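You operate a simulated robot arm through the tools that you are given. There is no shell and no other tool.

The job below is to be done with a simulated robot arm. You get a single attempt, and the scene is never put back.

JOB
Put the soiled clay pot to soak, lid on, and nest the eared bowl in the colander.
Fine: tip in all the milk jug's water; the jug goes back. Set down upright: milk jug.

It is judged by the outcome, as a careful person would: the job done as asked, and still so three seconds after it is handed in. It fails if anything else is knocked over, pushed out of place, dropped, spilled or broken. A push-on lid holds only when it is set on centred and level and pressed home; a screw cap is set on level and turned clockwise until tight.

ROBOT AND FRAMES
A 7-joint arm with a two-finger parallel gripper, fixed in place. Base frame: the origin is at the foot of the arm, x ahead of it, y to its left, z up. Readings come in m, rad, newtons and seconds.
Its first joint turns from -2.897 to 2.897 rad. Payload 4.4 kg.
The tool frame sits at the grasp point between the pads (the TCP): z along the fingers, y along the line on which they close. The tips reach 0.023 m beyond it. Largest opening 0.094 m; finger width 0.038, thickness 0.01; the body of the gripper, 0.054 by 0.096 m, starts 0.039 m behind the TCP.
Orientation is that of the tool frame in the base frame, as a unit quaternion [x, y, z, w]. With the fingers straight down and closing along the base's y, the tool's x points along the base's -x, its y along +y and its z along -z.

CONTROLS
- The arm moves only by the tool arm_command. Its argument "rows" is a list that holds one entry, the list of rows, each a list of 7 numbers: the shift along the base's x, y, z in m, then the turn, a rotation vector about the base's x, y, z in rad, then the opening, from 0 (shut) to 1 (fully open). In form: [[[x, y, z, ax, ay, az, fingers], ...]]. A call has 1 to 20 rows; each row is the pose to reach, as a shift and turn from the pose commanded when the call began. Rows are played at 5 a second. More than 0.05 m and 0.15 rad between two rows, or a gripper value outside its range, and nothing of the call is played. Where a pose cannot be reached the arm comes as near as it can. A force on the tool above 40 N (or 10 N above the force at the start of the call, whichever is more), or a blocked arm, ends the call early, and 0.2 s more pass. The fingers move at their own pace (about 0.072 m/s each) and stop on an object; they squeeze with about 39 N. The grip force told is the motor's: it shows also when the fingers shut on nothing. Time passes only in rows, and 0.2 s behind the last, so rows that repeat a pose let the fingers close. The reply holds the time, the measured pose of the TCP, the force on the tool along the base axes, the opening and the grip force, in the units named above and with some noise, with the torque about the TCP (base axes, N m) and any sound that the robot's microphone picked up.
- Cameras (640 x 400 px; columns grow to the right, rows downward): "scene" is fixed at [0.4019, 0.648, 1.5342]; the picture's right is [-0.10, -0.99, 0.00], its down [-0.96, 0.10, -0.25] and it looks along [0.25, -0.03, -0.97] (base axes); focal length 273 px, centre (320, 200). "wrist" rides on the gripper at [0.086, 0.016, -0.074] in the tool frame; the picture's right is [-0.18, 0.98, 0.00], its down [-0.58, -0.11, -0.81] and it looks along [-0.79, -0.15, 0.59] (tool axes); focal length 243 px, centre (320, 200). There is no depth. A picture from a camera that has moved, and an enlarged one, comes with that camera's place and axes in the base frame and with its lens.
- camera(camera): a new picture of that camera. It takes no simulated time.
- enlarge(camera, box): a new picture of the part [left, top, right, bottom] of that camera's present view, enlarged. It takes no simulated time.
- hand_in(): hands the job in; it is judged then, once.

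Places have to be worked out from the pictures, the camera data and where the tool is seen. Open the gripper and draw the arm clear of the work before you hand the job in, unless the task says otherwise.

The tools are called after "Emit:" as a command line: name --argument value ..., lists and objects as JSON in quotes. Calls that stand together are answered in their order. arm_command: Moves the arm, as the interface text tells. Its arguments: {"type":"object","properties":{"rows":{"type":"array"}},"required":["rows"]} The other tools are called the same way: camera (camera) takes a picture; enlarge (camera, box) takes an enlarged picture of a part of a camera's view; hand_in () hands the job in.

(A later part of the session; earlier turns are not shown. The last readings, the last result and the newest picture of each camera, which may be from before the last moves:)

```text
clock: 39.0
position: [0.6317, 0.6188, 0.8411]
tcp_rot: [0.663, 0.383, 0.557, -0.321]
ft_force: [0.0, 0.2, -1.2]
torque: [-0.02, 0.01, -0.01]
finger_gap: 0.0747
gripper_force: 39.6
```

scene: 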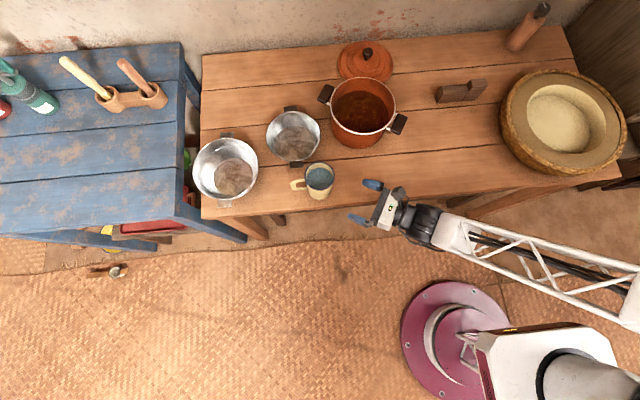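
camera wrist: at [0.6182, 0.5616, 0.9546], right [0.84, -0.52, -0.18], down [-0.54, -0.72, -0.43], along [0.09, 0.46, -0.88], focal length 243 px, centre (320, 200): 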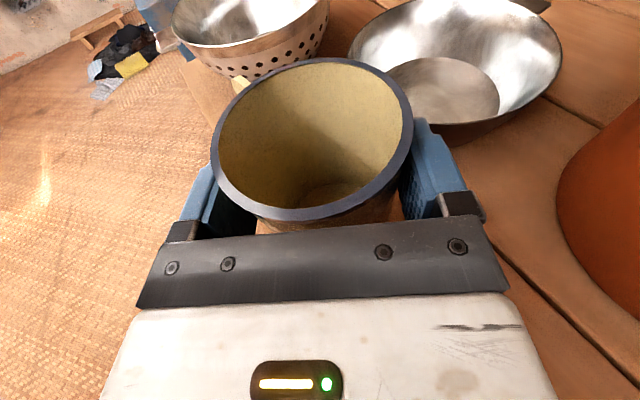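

No contact yet (the force is still just the jug's weight). I'll keep lowering in small steps.

Emit:
arm_command --rows '[[[0, 0, -0.002, 0, 0, 0, 0], [0, 0, -0.004, 0, 0, 0, 0], [0, 0, -0.004, 0, 0, 0, 0]]]'

Emit:
enlarge --camera "wrist" --box '[160, 20, 500, 250]'

Emit:
enlarge --camera "scene" --box '[260, 120, 440, 230]'

```text
clock: 39.8
position: [0.6331, 0.6203, 0.8381]
tcp_rot: [0.663, 0.382, 0.558, -0.321]
ft_force: [2.1, 0.5, 15.3]
torque: [0.17, -0.23, -0.18]
finger_gap: 0.0727
gripper_force: 38.9
```

```text
1.74 times, centred on (330, 135) of wrist
camera zoom: at [0.6179, 0.5621, 0.9374], right [0.84, -0.52, -0.18], down [-0.54, -0.72, -0.43], along [0.09, 0.46, -0.88], focal length 422 px, centre (303, 313)
```

zoom: 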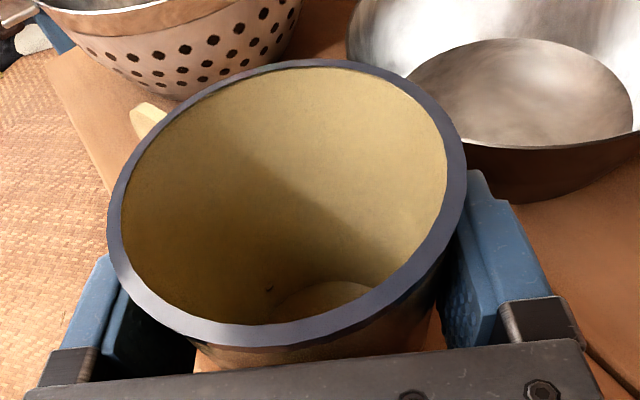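

```text
3.56 times, centred on (350, 175) of scene
camera zoom: at [0.4019, 0.648, 1.5342], right [-0.1, -0.99, 0.0], down [-0.96, 0.1, -0.25], along [0.25, -0.03, -0.97], focal length 970 px, centre (213, 289)
```

zoom: 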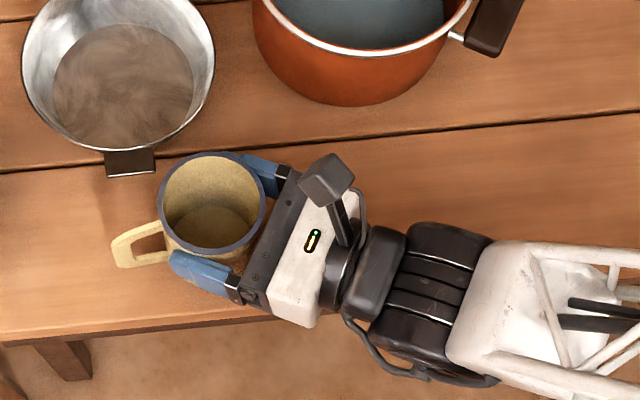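

Contact registers at 15 N, so the jug's base is on the table. I'll ease up a hair to unload it and open the fingers gradually.

Emit:
arm_command --rows '[[[0, 0, 0.0015, 0, 0, 0, 0], [0, 0, 0.0015, 0, 0, 0, 0.82], [0, 0, 0.0015, 0, 0, 0, 0.88], [0, 0, 0.0015, 0, 0, 0, 1], [0, 0, 0.0015, 0, 0, 0, 1], [0, 0, 0.0015, 0, 0, 0, 1]]]'

Emit:
camera --camera "wrist"

Emit:
enlarge --camera "scene" --box '[260, 120, 440, 230]'

```text
clock: 41.2
position: [0.6319, 0.6192, 0.8396]
tcp_rot: [0.664, 0.383, 0.557, -0.32]
ft_force: [0.4, 0.8, 1.0]
torque: [0.0, -0.01, -0.02]
finger_gap: 0.0943
gripper_force: 0.1
```

```text
taken
camera wrist: at [0.6176, 0.5613, 0.9384], right [0.84, -0.52, -0.18], down [-0.54, -0.72, -0.43], along [0.09, 0.46, -0.88], focal length 243 px, centre (320, 200)
```

wrist: 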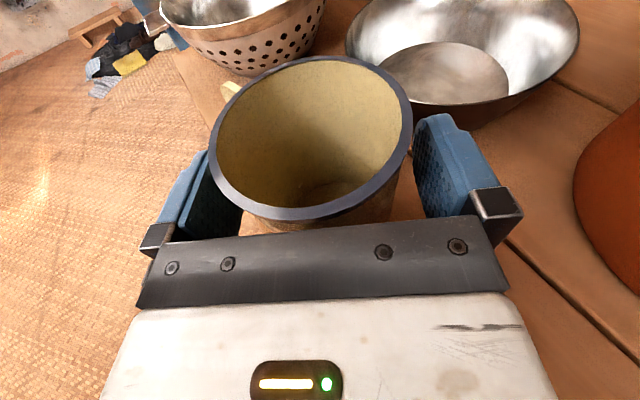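

```text
3.56 times, centred on (350, 175) of scene
camera zoom: at [0.4019, 0.648, 1.5342], right [-0.1, -0.99, 0.0], down [-0.96, 0.1, -0.25], along [0.25, -0.03, -0.97], focal length 970 px, centre (213, 289)
```

zoom: 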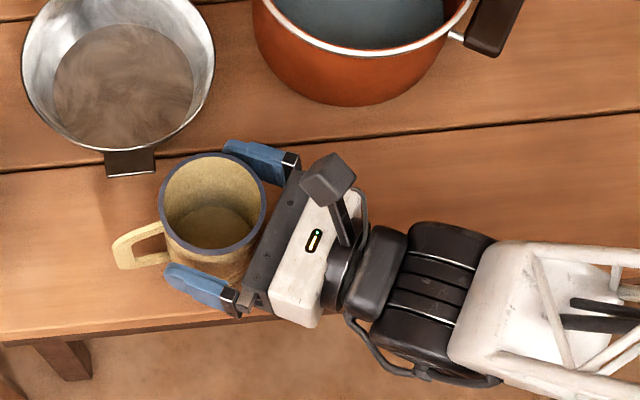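

The jug stands upright at its original spot. I'll back the gripper straight out along the approach line and then go up.

Emit:
arm_command --rows '[[[-0.01, -0.0173, 0, 0, 0, 0, 1], [-0.025, -0.0433, 0, 0, 0, 0, 1], [-0.045, -0.078, 0, 0, 0, 0, 1], [-0.065, -0.1126, 0, 0, 0, 0, 1], [-0.075, -0.13, 0.03, 0, 0, 0, 1], [-0.075, -0.13, 0.07, 0, 0, 0, 1], [-0.075, -0.13, 0.11, 0, 0, 0, 1], [-0.075, -0.13, 0.15, 0, 0, 0, 1], [-0.075, -0.13, 0.18, 0, 0, 0, 1], [-0.075, -0.13, 0.18, 0, 0, 0, 1]]]'

Emit:
camera --camera "wrist"

Emit:
camera --camera "scene"

```text
clock: 43.4
position: [0.5562, 0.4892, 1.0195]
tcp_rot: [0.664, 0.383, 0.557, -0.321]
ft_force: [0.4, 0.2, 0.2]
torque: [-0.02, -0.01, 0.02]
finger_gap: 0.0941
gripper_force: 0.0
```

```text
taken
camera wrist: at [0.5417, 0.4318, 1.118], right [0.84, -0.52, -0.18], down [-0.54, -0.72, -0.43], along [0.09, 0.46, -0.88], focal length 243 px, centre (320, 200)
```

wrist: 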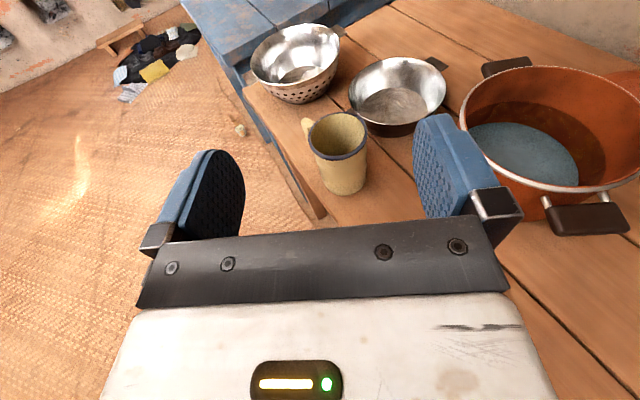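

```text
taken
```

scene: 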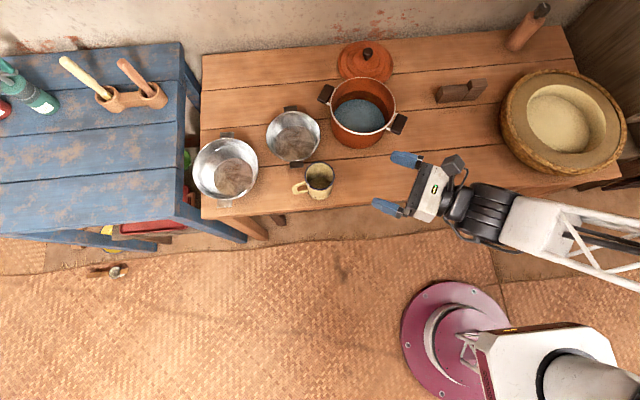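

The jug is back in place. I'll zoom in to confirm it is empty and upright, and that no water spilled around the pot.

Emit:
enlarge --camera "scene" --box '[290, 150, 350, 210]'

Emit:
enlarge --camera "scene" --box '[310, 30, 430, 150]'

Emit:
enlarge --camera "wrist" --box '[240, 10, 640, 250]'

```text
6.67 times, centred on (320, 180) of scene
camera zoom: at [0.4019, 0.648, 1.5342], right [-0.1, -0.99, 0.0], down [-0.96, 0.1, -0.25], along [0.25, -0.03, -0.97], focal length 1820 px, centre (320, 333)
```

zoom: 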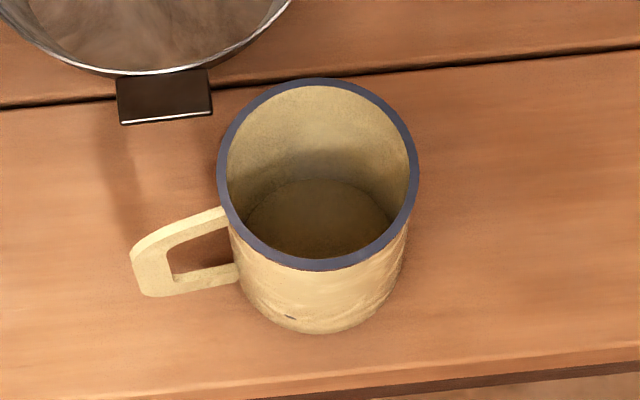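

```text
3.33 times, centred on (370, 90) of scene
camera zoom: at [0.4019, 0.648, 1.5342], right [-0.1, -0.99, 0.0], down [-0.96, 0.1, -0.25], along [0.25, -0.03, -0.97], focal length 910 px, centre (153, 567)
```

zoom: 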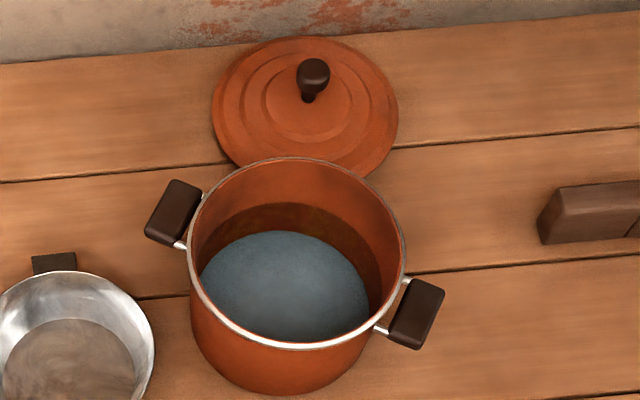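

```text
1.60 times, centred on (440, 130) of wrist
camera zoom: at [0.5417, 0.4318, 1.118], right [0.84, -0.52, -0.18], down [-0.54, -0.72, -0.43], along [0.09, 0.46, -0.88], focal length 388 px, centre (128, 312)
```

zoom: 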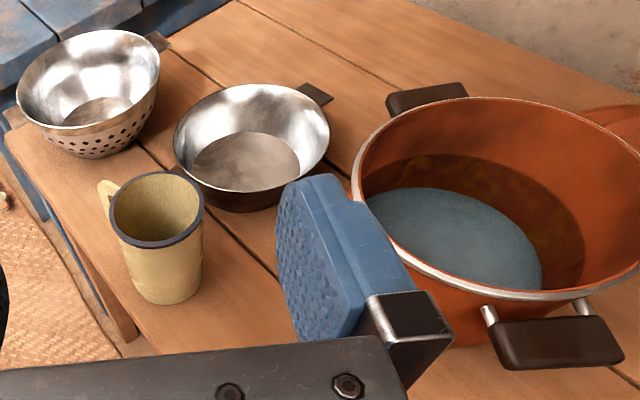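

The jug is empty and the water is in the pot with no spill. Now for the lid, with its knob at about (1.067, 0.428, 0.80). I'll bring the tool to a 40° outward tilt while moving over that way.

Emit:
arm_command --rows '[[[0.02, -0.005, 0.01, -0.12, 0.07, 0, 1], [0.045, -0.015, 0.02, -0.241, 0.139, 0, 1], [0.07, -0.02, 0.03, -0.362, 0.209, 0, 1], [0.1, -0.03, 0.04, -0.483, 0.279, 0, 1], [0.13, -0.04, 0.05, -0.604, 0.349, 0, 1], [0.16, -0.05, 0.05, -0.604, 0.349, 0, 1], [0.16, -0.05, 0.05, -0.604, 0.349, 0, 1]]]'

```text
clock: 45.0
position: [0.7189, 0.4388, 1.0717]
tcp_rot: [0.814, 0.47, 0.296, -0.171]
ft_force: [0.3, 0.7, -0.2]
torque: [-0.03, -0.01, -0.02]
finger_gap: 0.094
gripper_force: 0.0
```

Next I yaw by -39° so the tool faces radially outward, and move to a point 15 cm short of the knob along the tool axis.

Emit:
arm_command --rows '[[[0.035, -0.005, -0.01, 0, 0, -0.1, 1], [0.07, -0.01, -0.02, 0, 0, -0.2, 1], [0.105, -0.015, -0.04, 0, 0, -0.3, 1], [0.14, -0.02, -0.06, 0, 0, -0.4, 1], [0.175, -0.025, -0.08, 0, 0, -0.5, 1], [0.21, -0.035, -0.1, 0, 0, -0.6, 1], [0.235, -0.04, -0.12, 0, 0, -0.68, 1], [0.258, -0.045, -0.14, 0, 0, -0.68, 1], [0.258, -0.045, -0.14, 0, 0, -0.68, 1]]]'

Emit:
camera --camera "wrist"

Emit:
camera --camera "scene"

```text
clock: 47.0
position: [0.9502, 0.3964, 0.9481]
tcp_rot: [0.92, 0.19, 0.335, -0.076]
ft_force: [0.6, -0.6, 0.5]
torque: [-0.01, -0.03, -0.01]
finger_gap: 0.0943
gripper_force: 0.0
out of reach, approached as far as the arm can: row 7, 8, 9
```

```text
taken
camera wrist: at [0.9748, 0.3883, 1.0612], right [0.26, -0.96, -0.13], down [-0.93, -0.29, 0.24], along [-0.27, 0.06, -0.96], focal length 243 px, centre (320, 200)
```

wrist: 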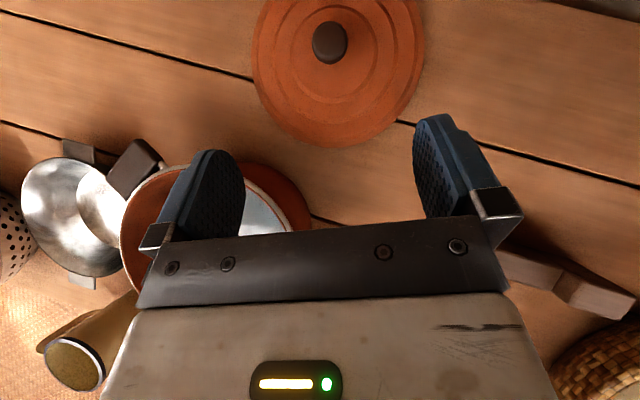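

```text
taken
```

scene: 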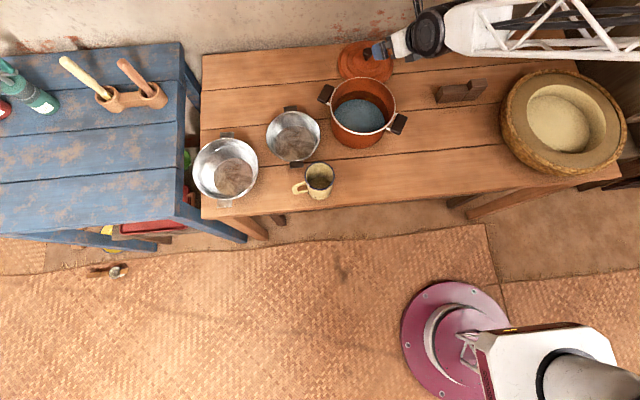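

The arm stopped about 3 cm short of the commanded point, likely a wrist limit in this configuration rather than distance. I'll try the same place with less yaw to find out which.

Emit:
arm_command --rows '[[[0, 0, 0, 0, 0, 0.1, 1], [0, 0, 0, 0, 0, 0.2, 1], [0, 0, 0, 0, 0, 0.3, 1], [0, 0, 0, 0, 0, 0.4, 1], [0, 0, 0, 0, 0, 0.4, 1]]]'

Emit:
camera --camera "scene"

```text
clock: 48.2
position: [0.9513, 0.3959, 0.9497]
tcp_rot: [0.872, 0.352, 0.317, -0.127]
ft_force: [0.9, -0.1, 0.8]
torque: [0.01, 0.01, 0.01]
finger_gap: 0.0939
gripper_force: 0.2
```

```text
taken
```

scene: 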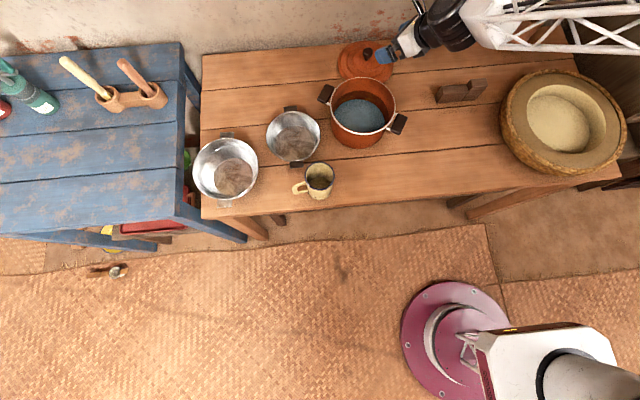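

With the yaw at 44° the pose is reachable. Now I'll probe farther out from here.

Emit:
arm_command --rows '[[[0.02, 0.003, -0.01, 0, 0, 0, 1], [0.04, 0.006, -0.02, 0, 0, 0, 1], [0.06, 0.009, -0.03, 0, 0, 0, 1], [0.06, 0.009, -0.03, 0, 0, 0, 1]]]'

Emit:
camera --camera "wrist"

```text
clock: 49.2
position: [1.0021, 0.4093, 0.9145]
tcp_rot: [0.872, 0.354, 0.313, -0.128]
ft_force: [-0.9, 0.2, 0.7]
torque: [0.0, 0.01, -0.01]
finger_gap: 0.0936
gripper_force: 0.1
```

```text
taken
camera wrist: at [1.0291, 0.4126, 1.026], right [0.58, -0.8, -0.12], down [-0.76, -0.59, 0.25], along [-0.27, -0.06, -0.96], focal length 243 px, centre (320, 200)
```

wrist: 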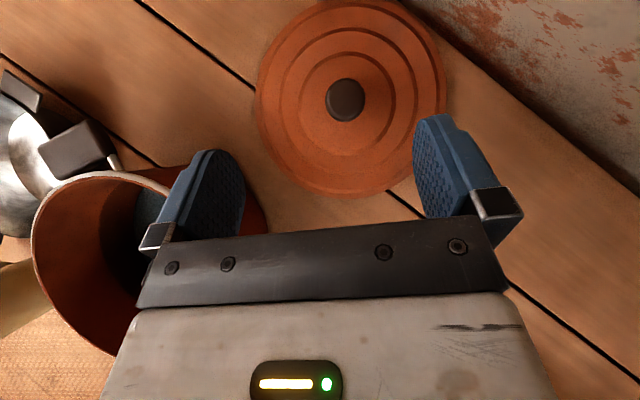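

A tool azimuth of 44° works, and the rays from all views now agree on the knob at about (1.051, 0.432, 0.815). I'll hold a moment to settle and read the actual pose.

Emit:
arm_command --rows '[[[0, 0, 0, 0, 0, 0, 1], [0, 0, 0, 0, 0, 0, 1], [0, 0, 0, 0, 0, 0, 1]]]'

```text
clock: 50.0
position: [1.0022, 0.4094, 0.9129]
tcp_rot: [0.872, 0.356, 0.311, -0.129]
ft_force: [-0.8, 0.0, -0.1]
torque: [0.0, 0.0, -0.02]
finger_gap: 0.0939
gripper_force: 0.1
```

It settled about 9 mm short, so a limit is close. I'll add a bit more yaw while continuing toward a point above the knob.

Emit:
arm_command --rows '[[[0.005, 0.003, -0.01, 0, 0, 0.1, 1], [0.015, 0.006, -0.02, 0, 0, 0.2, 1], [0.025, 0.01, -0.03, 0, 0, 0.3, 1], [0.035, 0.014, -0.04, 0, 0, 0.35, 1], [0.04, 0.018, -0.05, 0, 0, 0.35, 1], [0.04, 0.018, -0.05, 0, 0, 0.35, 1], [0.04, 0.018, -0.05, 0, 0, 0.35, 1]]]'

Emit:
camera --camera "wrist"

Emit:
camera --camera "scene"

```text
clock: 51.8
position: [1.0368, 0.4239, 0.8416]
tcp_rot: [0.801, 0.498, 0.273, -0.187]
ft_force: [-1.4, -1.2, -2.4]
torque: [0.14, -0.09, -0.04]
finger_gap: 0.094
gripper_force: 0.0
stopped in row 7: the arm was blocked; the commanded pose is now the measured one
```

```text
taken
camera wrist: at [1.0631, 0.4356, 0.9556], right [0.82, -0.56, -0.14], down [-0.51, -0.82, 0.27], along [-0.26, -0.15, -0.95], focal length 243 px, centre (320, 200)
```

wrist: 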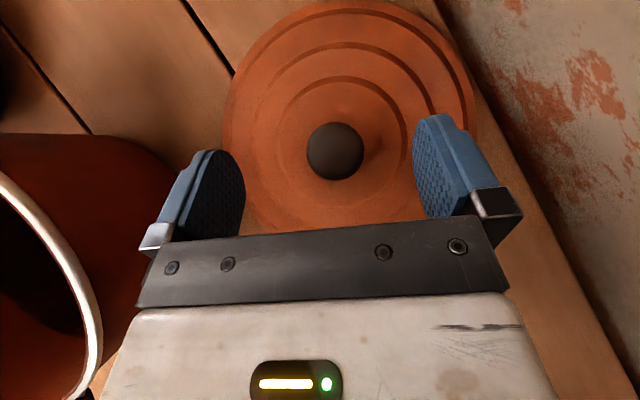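

```text
taken
```

scene: 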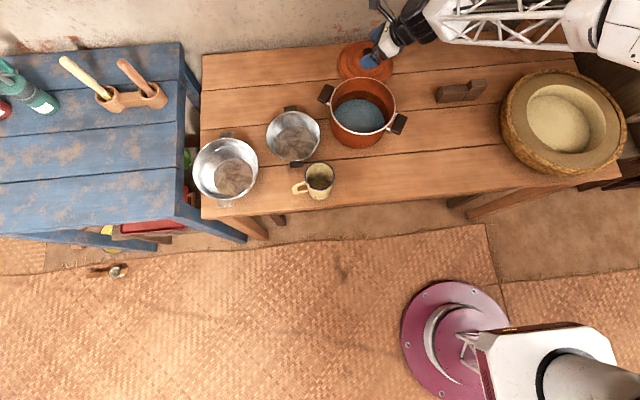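

The arm is stalling near a joint limit, but the knob already shows between the fingertip lines, about 6 mm beyond the tips and 1 cm to the right. I'll try a small nudge forward and sideways.

Emit:
arm_command --rows '[[[0.005, -0.001, 0, 0, 0, 0, 1], [0.009, -0.002, -0.002, 0, 0, 0, 1], [0.011, 0.001, -0.006, 0, 0, 0, 1], [0.0128, 0.0043, -0.0117, 0, 0, 0, 1], [0.0128, 0.0043, -0.0117, 0, 0, 0, 1]]]'

Emit:
camera --camera "wrist"

```text
clock: 53.0
position: [1.0494, 0.4303, 0.8346]
tcp_rot: [0.8, 0.499, 0.277, -0.186]
ft_force: [-0.5, -0.5, 0.9]
torque: [-0.01, 0.01, 0.01]
finger_gap: 0.0942
gripper_force: 0.1
```

```text
taken
camera wrist: at [1.0758, 0.4408, 0.9468], right [0.82, -0.55, -0.14], down [-0.51, -0.82, 0.27], along [-0.26, -0.15, -0.95], focal length 243 px, centre (320, 200)
```

wrist: 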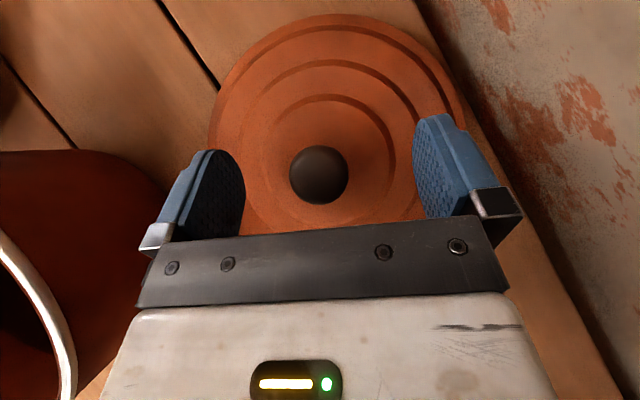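

The gripper moved freely this time and the knob is centred between the fingers. I'll lower 5 mm more and close on the knob.

Emit:
arm_command --rows '[[[0, 0.0005, -0.0025, 0, 0, 0, 1], [0, 0.001, -0.005, 0, 0, 0, 1], [0, 0.001, -0.005, 0, 0, 0, 0.7], [0, 0.001, -0.005, 0, 0, 0, 0.5], [0, 0.001, -0.005, 0, 0, 0, 0.2], [0, 0.001, -0.005, 0, 0, 0, 0], [0, 0.001, -0.005, 0, 0, 0, 0], [0, 0.001, -0.005, 0, 0, 0, 0]]]'

Emit:
camera --camera "wrist"

```text
clock: 54.8
position: [1.0492, 0.4302, 0.8279]
tcp_rot: [0.801, 0.499, 0.274, -0.186]
ft_force: [1.4, 1.9, 4.3]
torque: [-0.1, -0.41, 0.18]
finger_gap: 0.0309
gripper_force: 38.6
```

```text
taken
camera wrist: at [1.0748, 0.4424, 0.941], right [0.82, -0.55, -0.14], down [-0.51, -0.82, 0.27], along [-0.26, -0.15, -0.95], focal length 243 px, centre (320, 200)
```

wrist: 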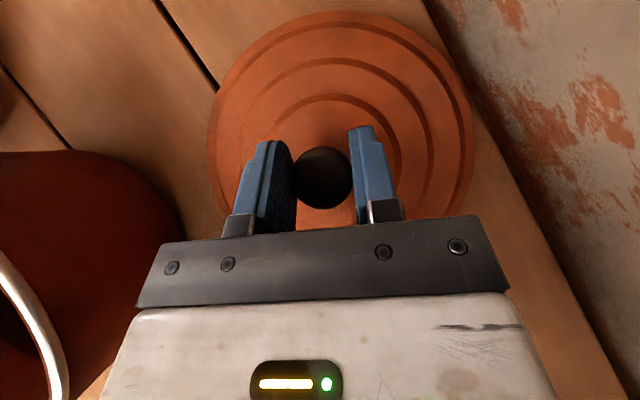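

The fingers closed on the knob (gap 0.031). I'll lift a small amount to test the hold.

Emit:
arm_command --rows '[[[0, 0, 0.004, 0, 0, 0, 0], [0, 0, 0.008, 0, 0, 0, 0], [-0.002, 0, 0.014, 0, 0, 0, 0], [-0.004, 0, 0.02, 0, 0, 0, 0], [-0.004, 0, 0.02, 0, 0, 0, 0]]]'

Emit:
camera --camera "wrist"

Emit:
enlarge --camera "scene" --box '[310, 0, 430, 150]'

```text
clock: 56.0
position: [1.0409, 0.4294, 0.8405]
tcp_rot: [0.802, 0.498, 0.271, -0.186]
ft_force: [-0.5, 0.6, -1.7]
torque: [-0.01, -0.01, -0.03]
finger_gap: 0.0308
gripper_force: 38.5
```

```text
taken
camera wrist: at [1.0688, 0.4419, 0.9517], right [0.82, -0.55, -0.14], down [-0.5, -0.82, 0.28], along [-0.27, -0.15, -0.95], focal length 243 px, centre (320, 200)
```

wrist: 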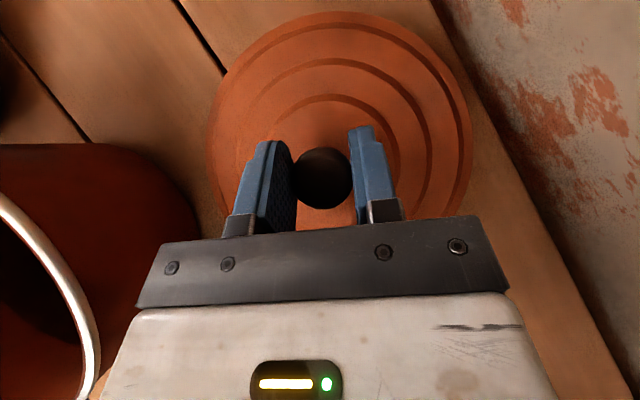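

```text
2.67 times, centred on (370, 75) of scene
camera zoom: at [0.4019, 0.648, 1.5342], right [-0.1, -0.99, 0.0], down [-0.96, 0.1, -0.25], along [0.25, -0.03, -0.97], focal length 728 px, centre (187, 533)
```

zoom: 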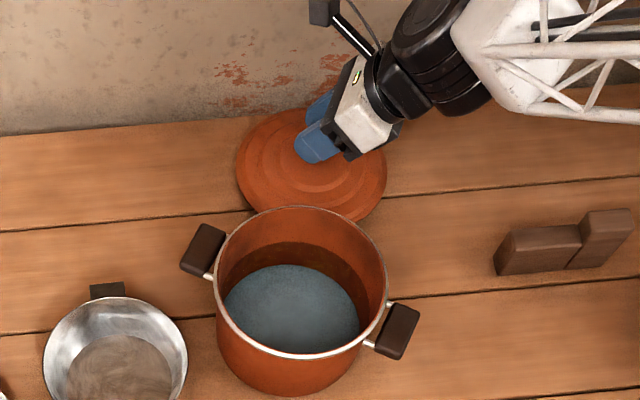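

The lid lifts cleanly with the knob firm in the grip. Its near edge is close to the pot wall, so I'll raise straight up in small steps with a slight outward bias, then check for drift.

Emit:
arm_command --rows '[[[0.004, 0, 0.008, 0, 0, 0, 0], [0.006, 0, 0.016, 0, 0, 0, 0], [0.006, 0, 0.026, 0, 0, 0, 0], [0.006, 0, 0.036, 0, 0, 0, 0], [0.006, 0, 0.036, 0, 0, 0, 0]]]'

Emit:
enlarge --camera "scene" --box '[310, 0, 430, 150]'

```text
clock: 57.4
position: [1.0349, 0.4261, 0.8379]
tcp_rot: [0.809, 0.496, 0.25, -0.191]
ft_force: [0.7, -0.5, -1.8]
torque: [0.0, -0.05, 0.05]
finger_gap: 0.0309
gripper_force: 39.3
stopped in row 5: the arm was blocked; the commanded pose is now the measured one
```

```text
2.67 times, centred on (370, 75) of scene
camera zoom: at [0.4019, 0.648, 1.5342], right [-0.1, -0.99, 0.0], down [-0.96, 0.1, -0.25], along [0.25, -0.03, -0.97], focal length 728 px, centre (187, 533)
```

zoom: 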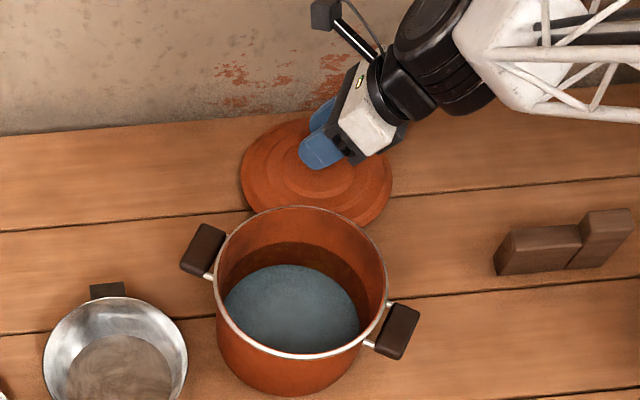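

The arm reports blocked while the wrist force stays small, so some other link may be touching something. I'll look at the whole scene around the elbow.

Emit:
camera --camera "scene"

Emit:
enlarge --camera "scene" --box '[360, 0, 640, 170]'

Emit:
camera --camera "wrist"

```text
taken
```

scene: 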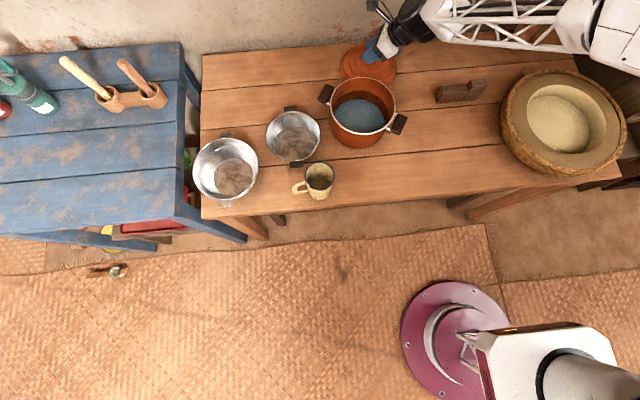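

```text
2.29 times, centred on (500, 85) of scene
camera zoom: at [0.4019, 0.648, 1.5342], right [-0.1, -0.99, 0.0], down [-0.96, 0.1, -0.25], along [0.25, -0.03, -0.97], focal length 624 px, centre (-91, 463)
```

zoom: 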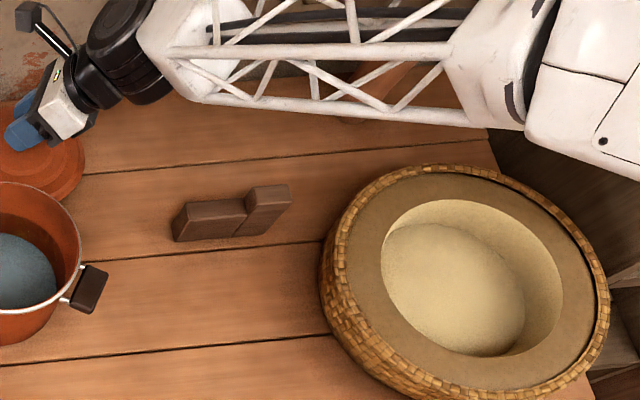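

```text
taken
camera wrist: at [1.0668, 0.4393, 0.9477], right [0.81, -0.56, -0.17], down [-0.49, -0.81, 0.31], along [-0.31, -0.17, -0.94], focal length 243 px, centre (320, 200)
```

wrist: 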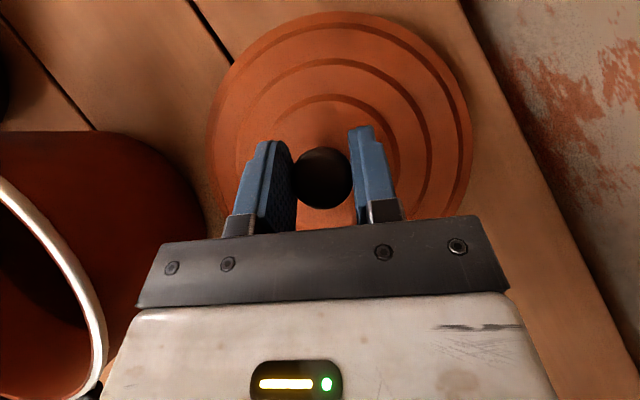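

The forearm runs along the back wall over the upright wooden item in the corner. I'll zoom in there to check for contact.

Emit:
enlarge --camera "scene" --box '[470, 0, 600, 80]'

```text
4.92 times, centred on (535, 40) of scene
camera zoom: at [0.4019, 0.648, 1.5342], right [-0.1, -0.99, 0.0], down [-0.96, 0.1, -0.25], along [0.25, -0.03, -0.97], focal length 1344 px, centre (-738, 988)
```

zoom: 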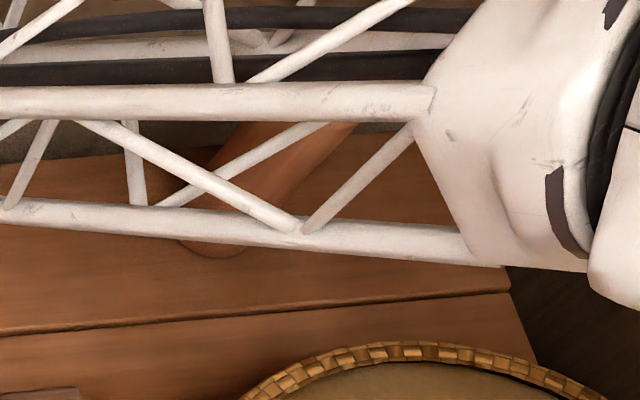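

The bottle hasn't moved, so this looks like the arm being fully extended in this configuration rather than a collision. I'll slide the lid slightly inward along -y, away from the pot, while rising, which shortens the reach.

Emit:
arm_command --rows '[[[0, -0.01, 0.004, 0, 0, 0, 0], [0, -0.02, 0.01, 0, 0, 0, 0], [0, -0.03, 0.016, 0, 0, 0, 0], [0, -0.04, 0.022, 0, 0, 0, 0], [0, -0.04, 0.022, 0, 0, 0, 0]]]'

Emit:
camera --camera "wrist"

Emit:
camera --camera "scene"

```text
clock: 58.6
position: [1.0243, 0.3913, 0.8403]
tcp_rot: [0.811, 0.499, 0.237, -0.195]
ft_force: [-0.9, -0.5, -1.2]
torque: [0.01, -0.05, 0.01]
finger_gap: 0.0307
gripper_force: 38.9
```

```text
taken
camera wrist: at [1.0595, 0.4062, 0.9491], right [0.81, -0.55, -0.18], down [-0.48, -0.82, 0.33], along [-0.33, -0.18, -0.93], focal length 243 px, centre (320, 200)
```

wrist: 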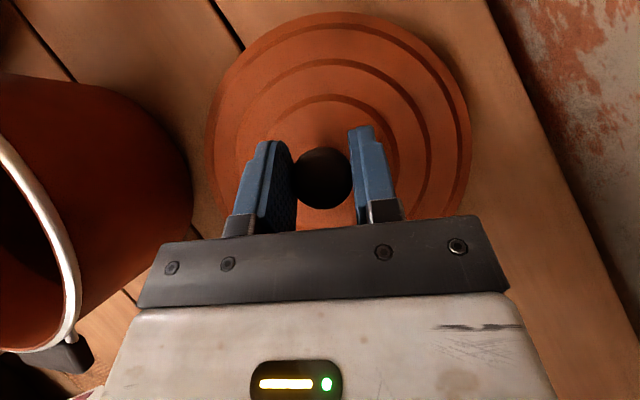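

```text
taken
```

scene: 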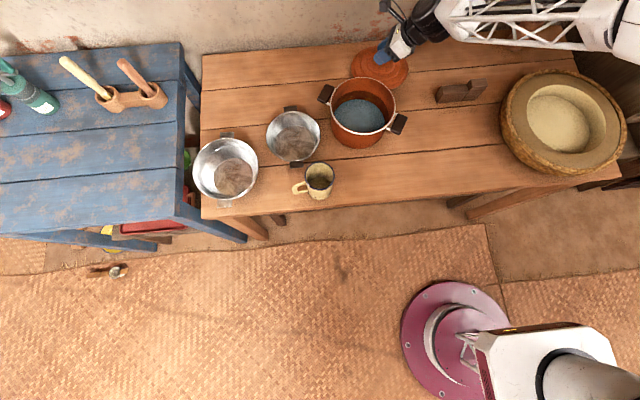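

Rising is still restricted in this posture. The lid is round, so yaw is free; I'll rotate back toward the azimuth where the arm moved freely while rising.

Emit:
arm_command --rows '[[[0, -0.006, 0.004, 0, 0, -0.1, 0], [0, -0.012, 0.008, 0, 0, -0.2, 0], [0, -0.018, 0.014, 0, 0, -0.3, 0], [0, -0.024, 0.02, 0, 0, -0.4, 0], [0, -0.024, 0.026, 0, 0, -0.4, 0], [0, -0.024, 0.026, 0, 0, -0.4, 0]]]'

Emit:
camera --camera "wrist"

Emit:
camera --camera "scene"

```text
clock: 60.0
position: [1.0293, 0.3586, 0.8656]
tcp_rot: [0.895, 0.324, 0.272, -0.139]
ft_force: [0.4, 0.7, -2.9]
torque: [-0.02, 0.0, 0.05]
finger_gap: 0.0307
gripper_force: 39.4
```

```text
taken
camera wrist: at [1.0665, 0.3583, 0.9756], right [0.53, -0.83, -0.18], down [-0.76, -0.55, 0.33], along [-0.37, -0.04, -0.93], focal length 243 px, centre (320, 200)
```

wrist: 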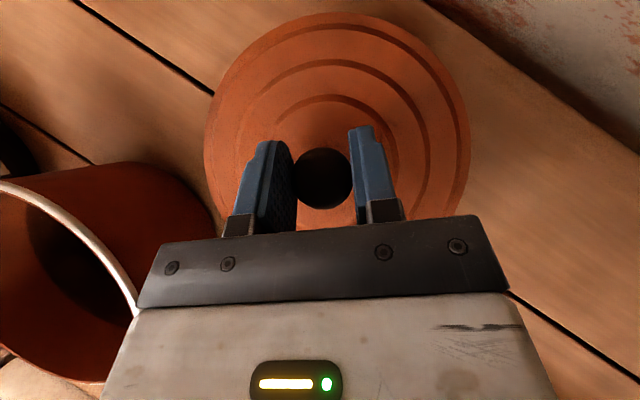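

```text
taken
```

scene: 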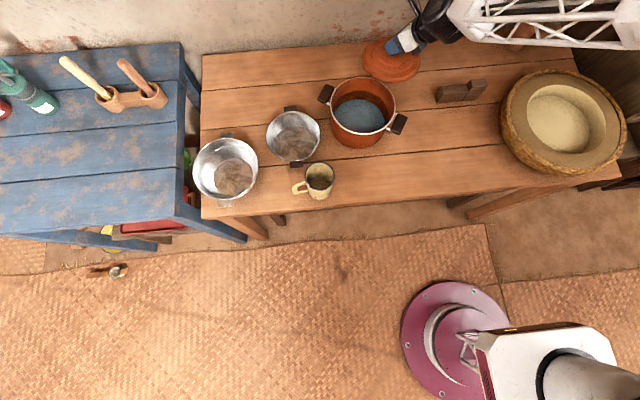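

That posture moves freely, and the lid is up at TCP z 0.866. I'll continue raising it above pot-rim height.

Emit:
arm_command --rows '[[[0, 0, 0.015, 0, 0, 0, 0], [-0.003, 0, 0.03, 0, 0, 0, 0], [-0.006, 0, 0.05, 0, 0, 0, 0], [-0.01, 0, 0.07, 0, 0, 0, 0], [-0.015, 0, 0.09, 0, 0, 0, 0], [-0.02, 0, 0.105, 0, 0, 0, 0], [-0.02, 0, 0.105, 0, 0, 0, 0]]]'

Emit:
camera --camera "wrist"

Emit:
camera --camera "scene"

```text
clock: 61.8
position: [0.9844, 0.3529, 0.8841]
tcp_rot: [0.909, 0.323, 0.224, -0.14]
ft_force: [-0.7, -0.3, -2.8]
torque: [0.03, -0.01, 0.02]
finger_gap: 0.0307
gripper_force: 38.9
stopped in row 7: the arm was blocked; the commanded pose is now the measured one
```

```text
taken
camera wrist: at [1.0311, 0.3566, 0.9914], right [0.51, -0.84, -0.2], down [-0.73, -0.55, 0.42], along [-0.46, -0.07, -0.89], focal length 243 px, centre (320, 200)
```

wrist: 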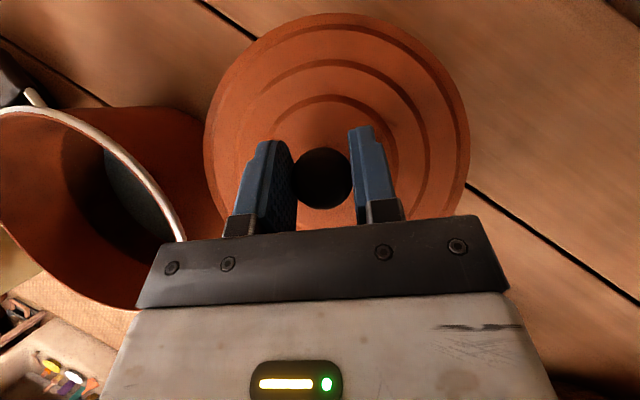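

```text
taken
```

scene: 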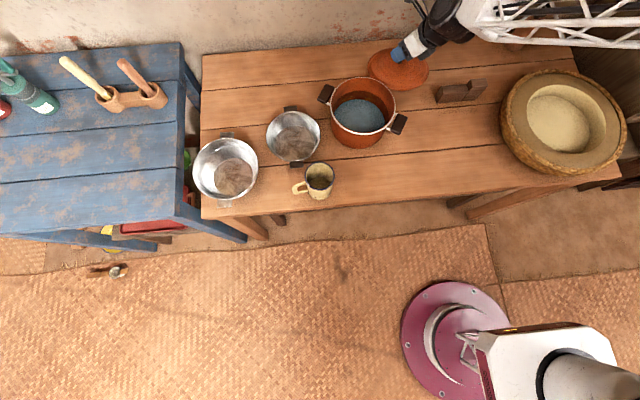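

Pushing up at this radius is blocked, possibly the elbow meeting something, but earlier x≈0.95 allowed z 0.95. I'll move the lid inward along the clear lane beside the pot first, then rise and re-level the lid there.

Emit:
arm_command --rows '[[[0, -0.015, 0, 0, 0, 0, 0], [0, -0.03, 0, 0, 0, 0, 0], [-0.004, -0.045, 0, 0, 0, 0, 0], [-0.014, -0.06, 0, 0, 0, 0, 0], [-0.026, -0.065, 0, 0, 0, 0, 0], [-0.034, -0.065, 0.005, 0, 0, 0, 0], [-0.034, -0.065, 0.01, 0, 0, 0, 0], [-0.034, -0.065, 0.01, 0, 0, 0, 0]]]'

Emit:
camera --camera "scene"

Emit:
camera --camera "wrist"

```text
clock: 63.6
position: [0.9501, 0.2877, 0.8961]
tcp_rot: [0.909, 0.323, 0.224, -0.141]
ft_force: [0.0, 0.8, -2.7]
torque: [0.01, -0.03, 0.01]
finger_gap: 0.0306
gripper_force: 38.9
```

```text
taken
```

scene: 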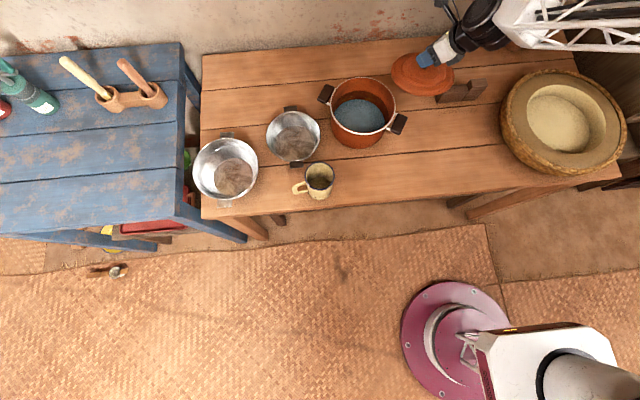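

```text
taken
camera wrist: at [0.9967, 0.2918, 1.0027], right [0.51, -0.84, -0.2], down [-0.73, -0.55, 0.42], along [-0.46, -0.07, -0.89], focal length 243 px, centre (320, 200)
```

wrist: 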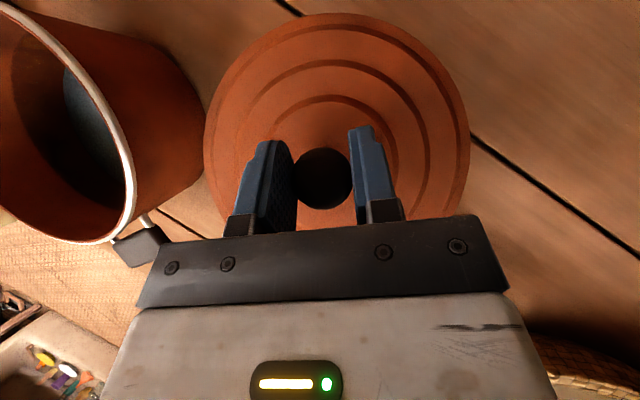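

The arm followed this time. Now raising straight up in steps with a slight inward move.

Emit:
arm_command --rows '[[[-0.005, 0, 0.015, 0, 0, 0, 0], [-0.01, 0, 0.03, 0, 0, 0, 0], [-0.02, 0, 0.045, 0, 0, 0, 0], [-0.03, 0, 0.06, 0, 0, 0, 0], [-0.04, 0, 0.07, 0, 0, 0, 0], [-0.04, 0, 0.07, 0, 0, 0, 0]]]'

Emit:
camera --camera "scene"

```text
clock: 65.0
position: [0.9103, 0.2886, 0.9669]
tcp_rot: [0.908, 0.324, 0.225, -0.141]
ft_force: [0.2, -0.2, -3.9]
torque: [0.03, -0.02, -0.04]
finger_gap: 0.0304
gripper_force: 39.1
```

```text
taken
```

scene: 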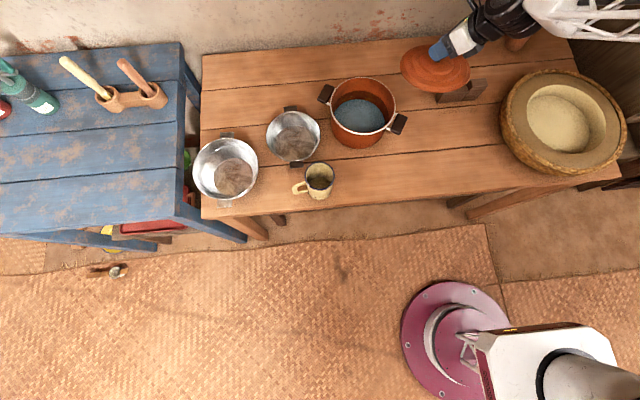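

The lid is now high enough, but it has tipped about 10° along with the tool. I'll rotate back by the computed correction to make the lid level again.

Emit:
arm_command --rows '[[[-0.005, 0.005, 0.005, 0.011, -0.056, 0, 0], [-0.01, 0.01, 0.01, 0.022, -0.112, 0, 0], [-0.015, 0.015, 0.015, 0.0327, -0.1674, 0, 0], [-0.015, 0.015, 0.015, 0.0327, -0.1674, 0, 0]]]'

Emit:
camera --camera "wrist"

Emit:
enlarge --camera "scene" --box '[310, 0, 500, 150]'

```text
clock: 65.4
position: [0.905, 0.2924, 0.9664]
tcp_rot: [0.903, 0.325, 0.243, -0.139]
ft_force: [1.5, 0.2, -2.3]
torque: [-0.04, 0.12, -0.05]
finger_gap: 0.0306
gripper_force: 39.1
stopped in row 2: the force on the tool passed its limit at 54 N (the readings are from after the stop); the commanded pose is now the measured one
```

```text
taken
camera wrist: at [0.9474, 0.2956, 1.0738], right [0.52, -0.83, -0.19], down [-0.74, -0.55, 0.38], along [-0.42, -0.06, -0.91], focal length 243 px, centre (320, 200)
```

wrist: 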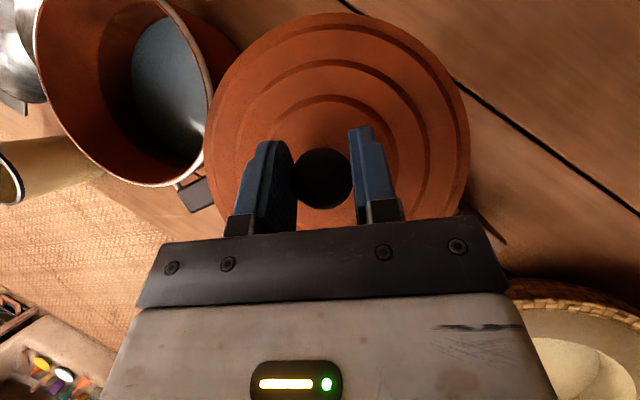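

```text
2.67 times, centred on (405, 75) of scene
camera zoom: at [0.4019, 0.648, 1.5342], right [-0.1, -0.99, 0.0], down [-0.96, 0.1, -0.25], along [0.25, -0.03, -0.97], focal length 728 px, centre (93, 533)
```

zoom: 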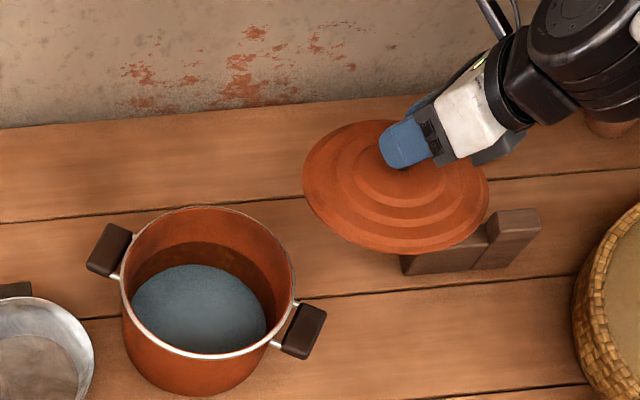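

A brief force spike stopped the motion, though readings are normal now and nothing near the lid is touching. I'll repeat the correction more slowly, without translation.

Emit:
arm_command --rows '[[[0, 0, 0, 0.005, -0.025, 0, 0], [0, 0, 0, 0.01, -0.05, 0, 0], [0, 0, 0, 0.01, -0.05, 0, 0]]]'

Emit:
camera --camera "scene"

```text
clock: 66.2
position: [0.9045, 0.2918, 0.9647]
tcp_rot: [0.897, 0.327, 0.266, -0.134]
ft_force: [10.8, 7.4, -26.5]
torque: [-1.13, 2.22, 0.14]
finger_gap: 0.0306
gripper_force: 38.7
```

```text
taken
```

scene: 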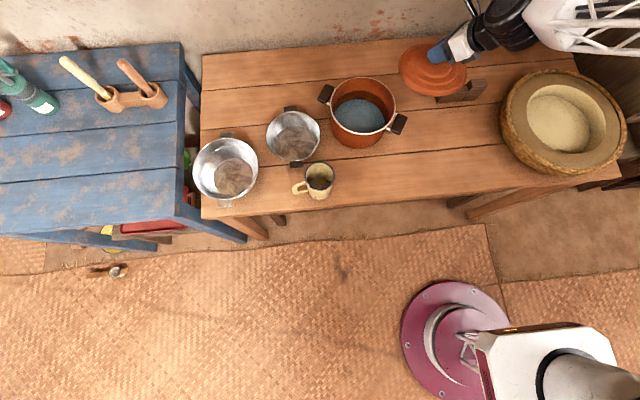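

The force and torque point exactly at the wrist camera: it is pressing against the arm's own wrist housing in this posture, which explains the blocking. I'll back off that rotation, then yaw about the vertical, which keeps the lid as it is and swings the camera clear.

Emit:
arm_command --rows '[[[0, 0, 0, -0.005, 0.025, 0, 0], [0, 0, 0, -0.012, 0.06, 0, 0], [0, 0, 0, -0.012, 0.06, 0, 0]]]'

Emit:
arm_command --rows '[[[-0.005, 0, 0, 0, 0, -0.08, 0], [-0.01, 0, 0, 0, 0, -0.16, 0], [-0.015, 0, 0, 0, 0, -0.24, 0], [-0.02, 0, 0, 0, 0, -0.32, 0], [-0.025, 0, 0, 0, 0, -0.4, 0], [-0.025, 0, 0, 0, 0, -0.4, 0]]]'

Emit:
camera --camera "scene"

Emit:
camera --camera "wrist"

```text
clock: 67.0
position: [0.9039, 0.2912, 0.966]
tcp_rot: [0.905, 0.325, 0.239, -0.139]
ft_force: [-12.7, 0.2, -24.4]
torque: [-0.32, -0.89, 0.16]
finger_gap: 0.0308
gripper_force: 38.9
```

```text
clock: 67.9
position: [0.8886, 0.2917, 0.9658]
tcp_rot: [0.937, 0.213, 0.253, -0.109]
ft_force: [-1.3, 0.2, -3.2]
torque: [-0.04, -0.03, 0.01]
finger_gap: 0.0309
gripper_force: 39.0
stopped in row 4: the force on the tool passed its limit at 45 N (the readings are from after the stop); the commanded pose is now the measured one
```

```text
taken
```

scene: 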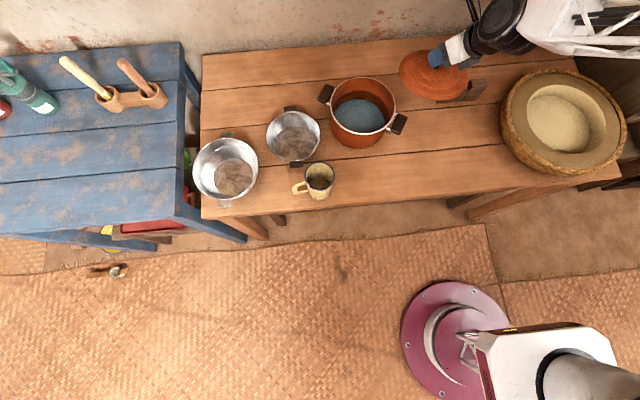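

```text
taken
camera wrist: at [0.9327, 0.2856, 1.0733], right [0.3, -0.93, -0.19], down [-0.85, -0.36, 0.39], along [-0.43, 0.04, -0.9], focal length 243 px, centre (320, 200)
```

wrist: 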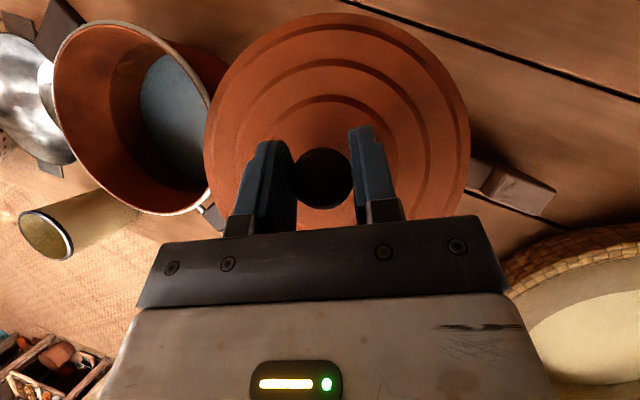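

There are still contact spikes on the camera side. I'll zoom in on the wrist to see what the camera bracket is touching.

Emit:
enlarge --camera "scene" --box '[390, 0, 560, 105]'

```text
3.76 times, centred on (475, 52) of scene
camera zoom: at [0.4019, 0.648, 1.5342], right [-0.1, -0.99, 0.0], down [-0.96, 0.1, -0.25], along [0.25, -0.03, -0.97], focal length 1028 px, centre (-264, 755)
```

zoom: 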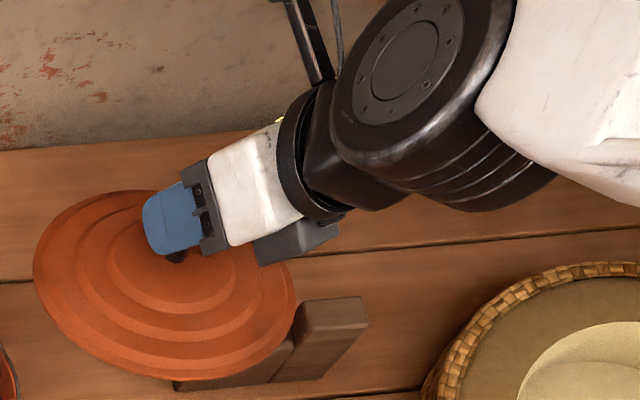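

The zoom shows the camera bracket bar lying right against the black wrist housing. Closer to the base this tilt and yaw worked earlier without contact, so I'll move inward without changing orientation, then re-level there.

Emit:
arm_command --rows '[[[-0.015, 0, 0.004, 0, 0, 0, 0], [-0.035, 0, 0.008, 0, 0, 0, 0], [-0.06, 0.002, 0.012, 0, 0, 0, 0], [-0.085, 0.004, 0.016, 0, 0, 0, 0], [-0.11, 0.006, 0.02, 0, 0, 0, 0], [-0.13, 0.008, 0.02, 0, 0, 0, 0], [-0.13, 0.008, 0.02, 0, 0, 0, 0]]]'

Emit:
enlarge --camera "scene" --box '[340, 0, 640, 190]'

```text
clock: 69.5
position: [0.7574, 0.3006, 0.9877]
tcp_rot: [0.937, 0.214, 0.254, -0.109]
ft_force: [-0.2, 0.5, -3.6]
torque: [-0.01, 0.0, -0.02]
finger_gap: 0.0308
gripper_force: 38.3
```

```text
2.11 times, centred on (490, 95) of scene
camera zoom: at [0.4019, 0.648, 1.5342], right [-0.1, -0.99, 0.0], down [-0.96, 0.1, -0.25], along [0.25, -0.03, -0.97], focal length 575 px, centre (-38, 421)
```

zoom: 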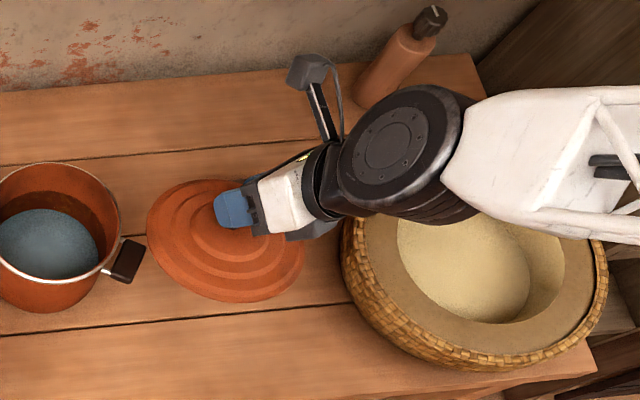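

Free of contact here, and the bottle and everything else are undisturbed. I'll apply the re-levelling rotation slowly at this spot.

Emit:
arm_command --rows '[[[0, 0, 0, -0.0017, -0.035, 0, 0], [0, 0, 0, -0.0035, -0.07, 0, 0], [0, 0, 0, -0.0052, -0.105, 0, 0], [0, 0, 0, -0.0069, -0.1407, 0, 0], [0, 0, 0, -0.0069, -0.1407, 0, 0]]]'

Emit:
enlarge --camera "scene" --box '[340, 0, 640, 190]'

Emit:
camera --camera "wrist"

```text
clock: 70.7
position: [0.7582, 0.2987, 0.9868]
tcp_rot: [0.917, 0.221, 0.318, -0.091]
ft_force: [0.4, 0.1, -2.3]
torque: [-0.01, -0.02, 0.01]
finger_gap: 0.0304
gripper_force: 38.9
```

```text
2.11 times, centred on (490, 95) of scene
camera zoom: at [0.4019, 0.648, 1.5342], right [-0.1, -0.99, 0.0], down [-0.96, 0.1, -0.25], along [0.25, -0.03, -0.97], focal length 575 px, centre (-38, 421)
```

zoom: 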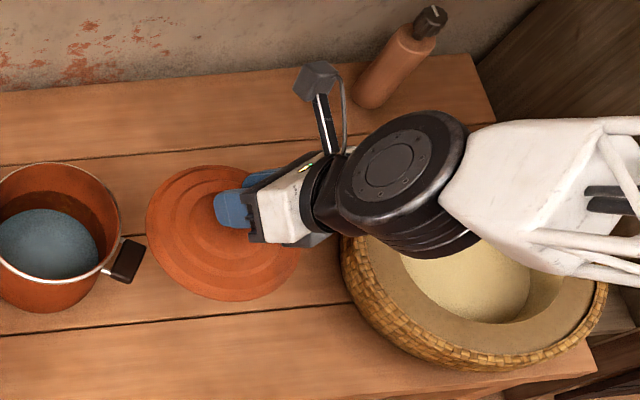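

```text
taken
camera wrist: at [0.7869, 0.2934, 1.0992], right [0.33, -0.93, -0.14], down [-0.9, -0.35, 0.27], along [-0.3, 0.04, -0.95], focal length 243 px, centre (320, 200)
```

wrist: 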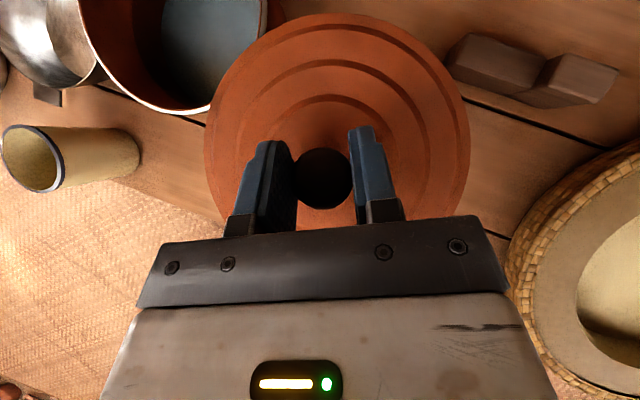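

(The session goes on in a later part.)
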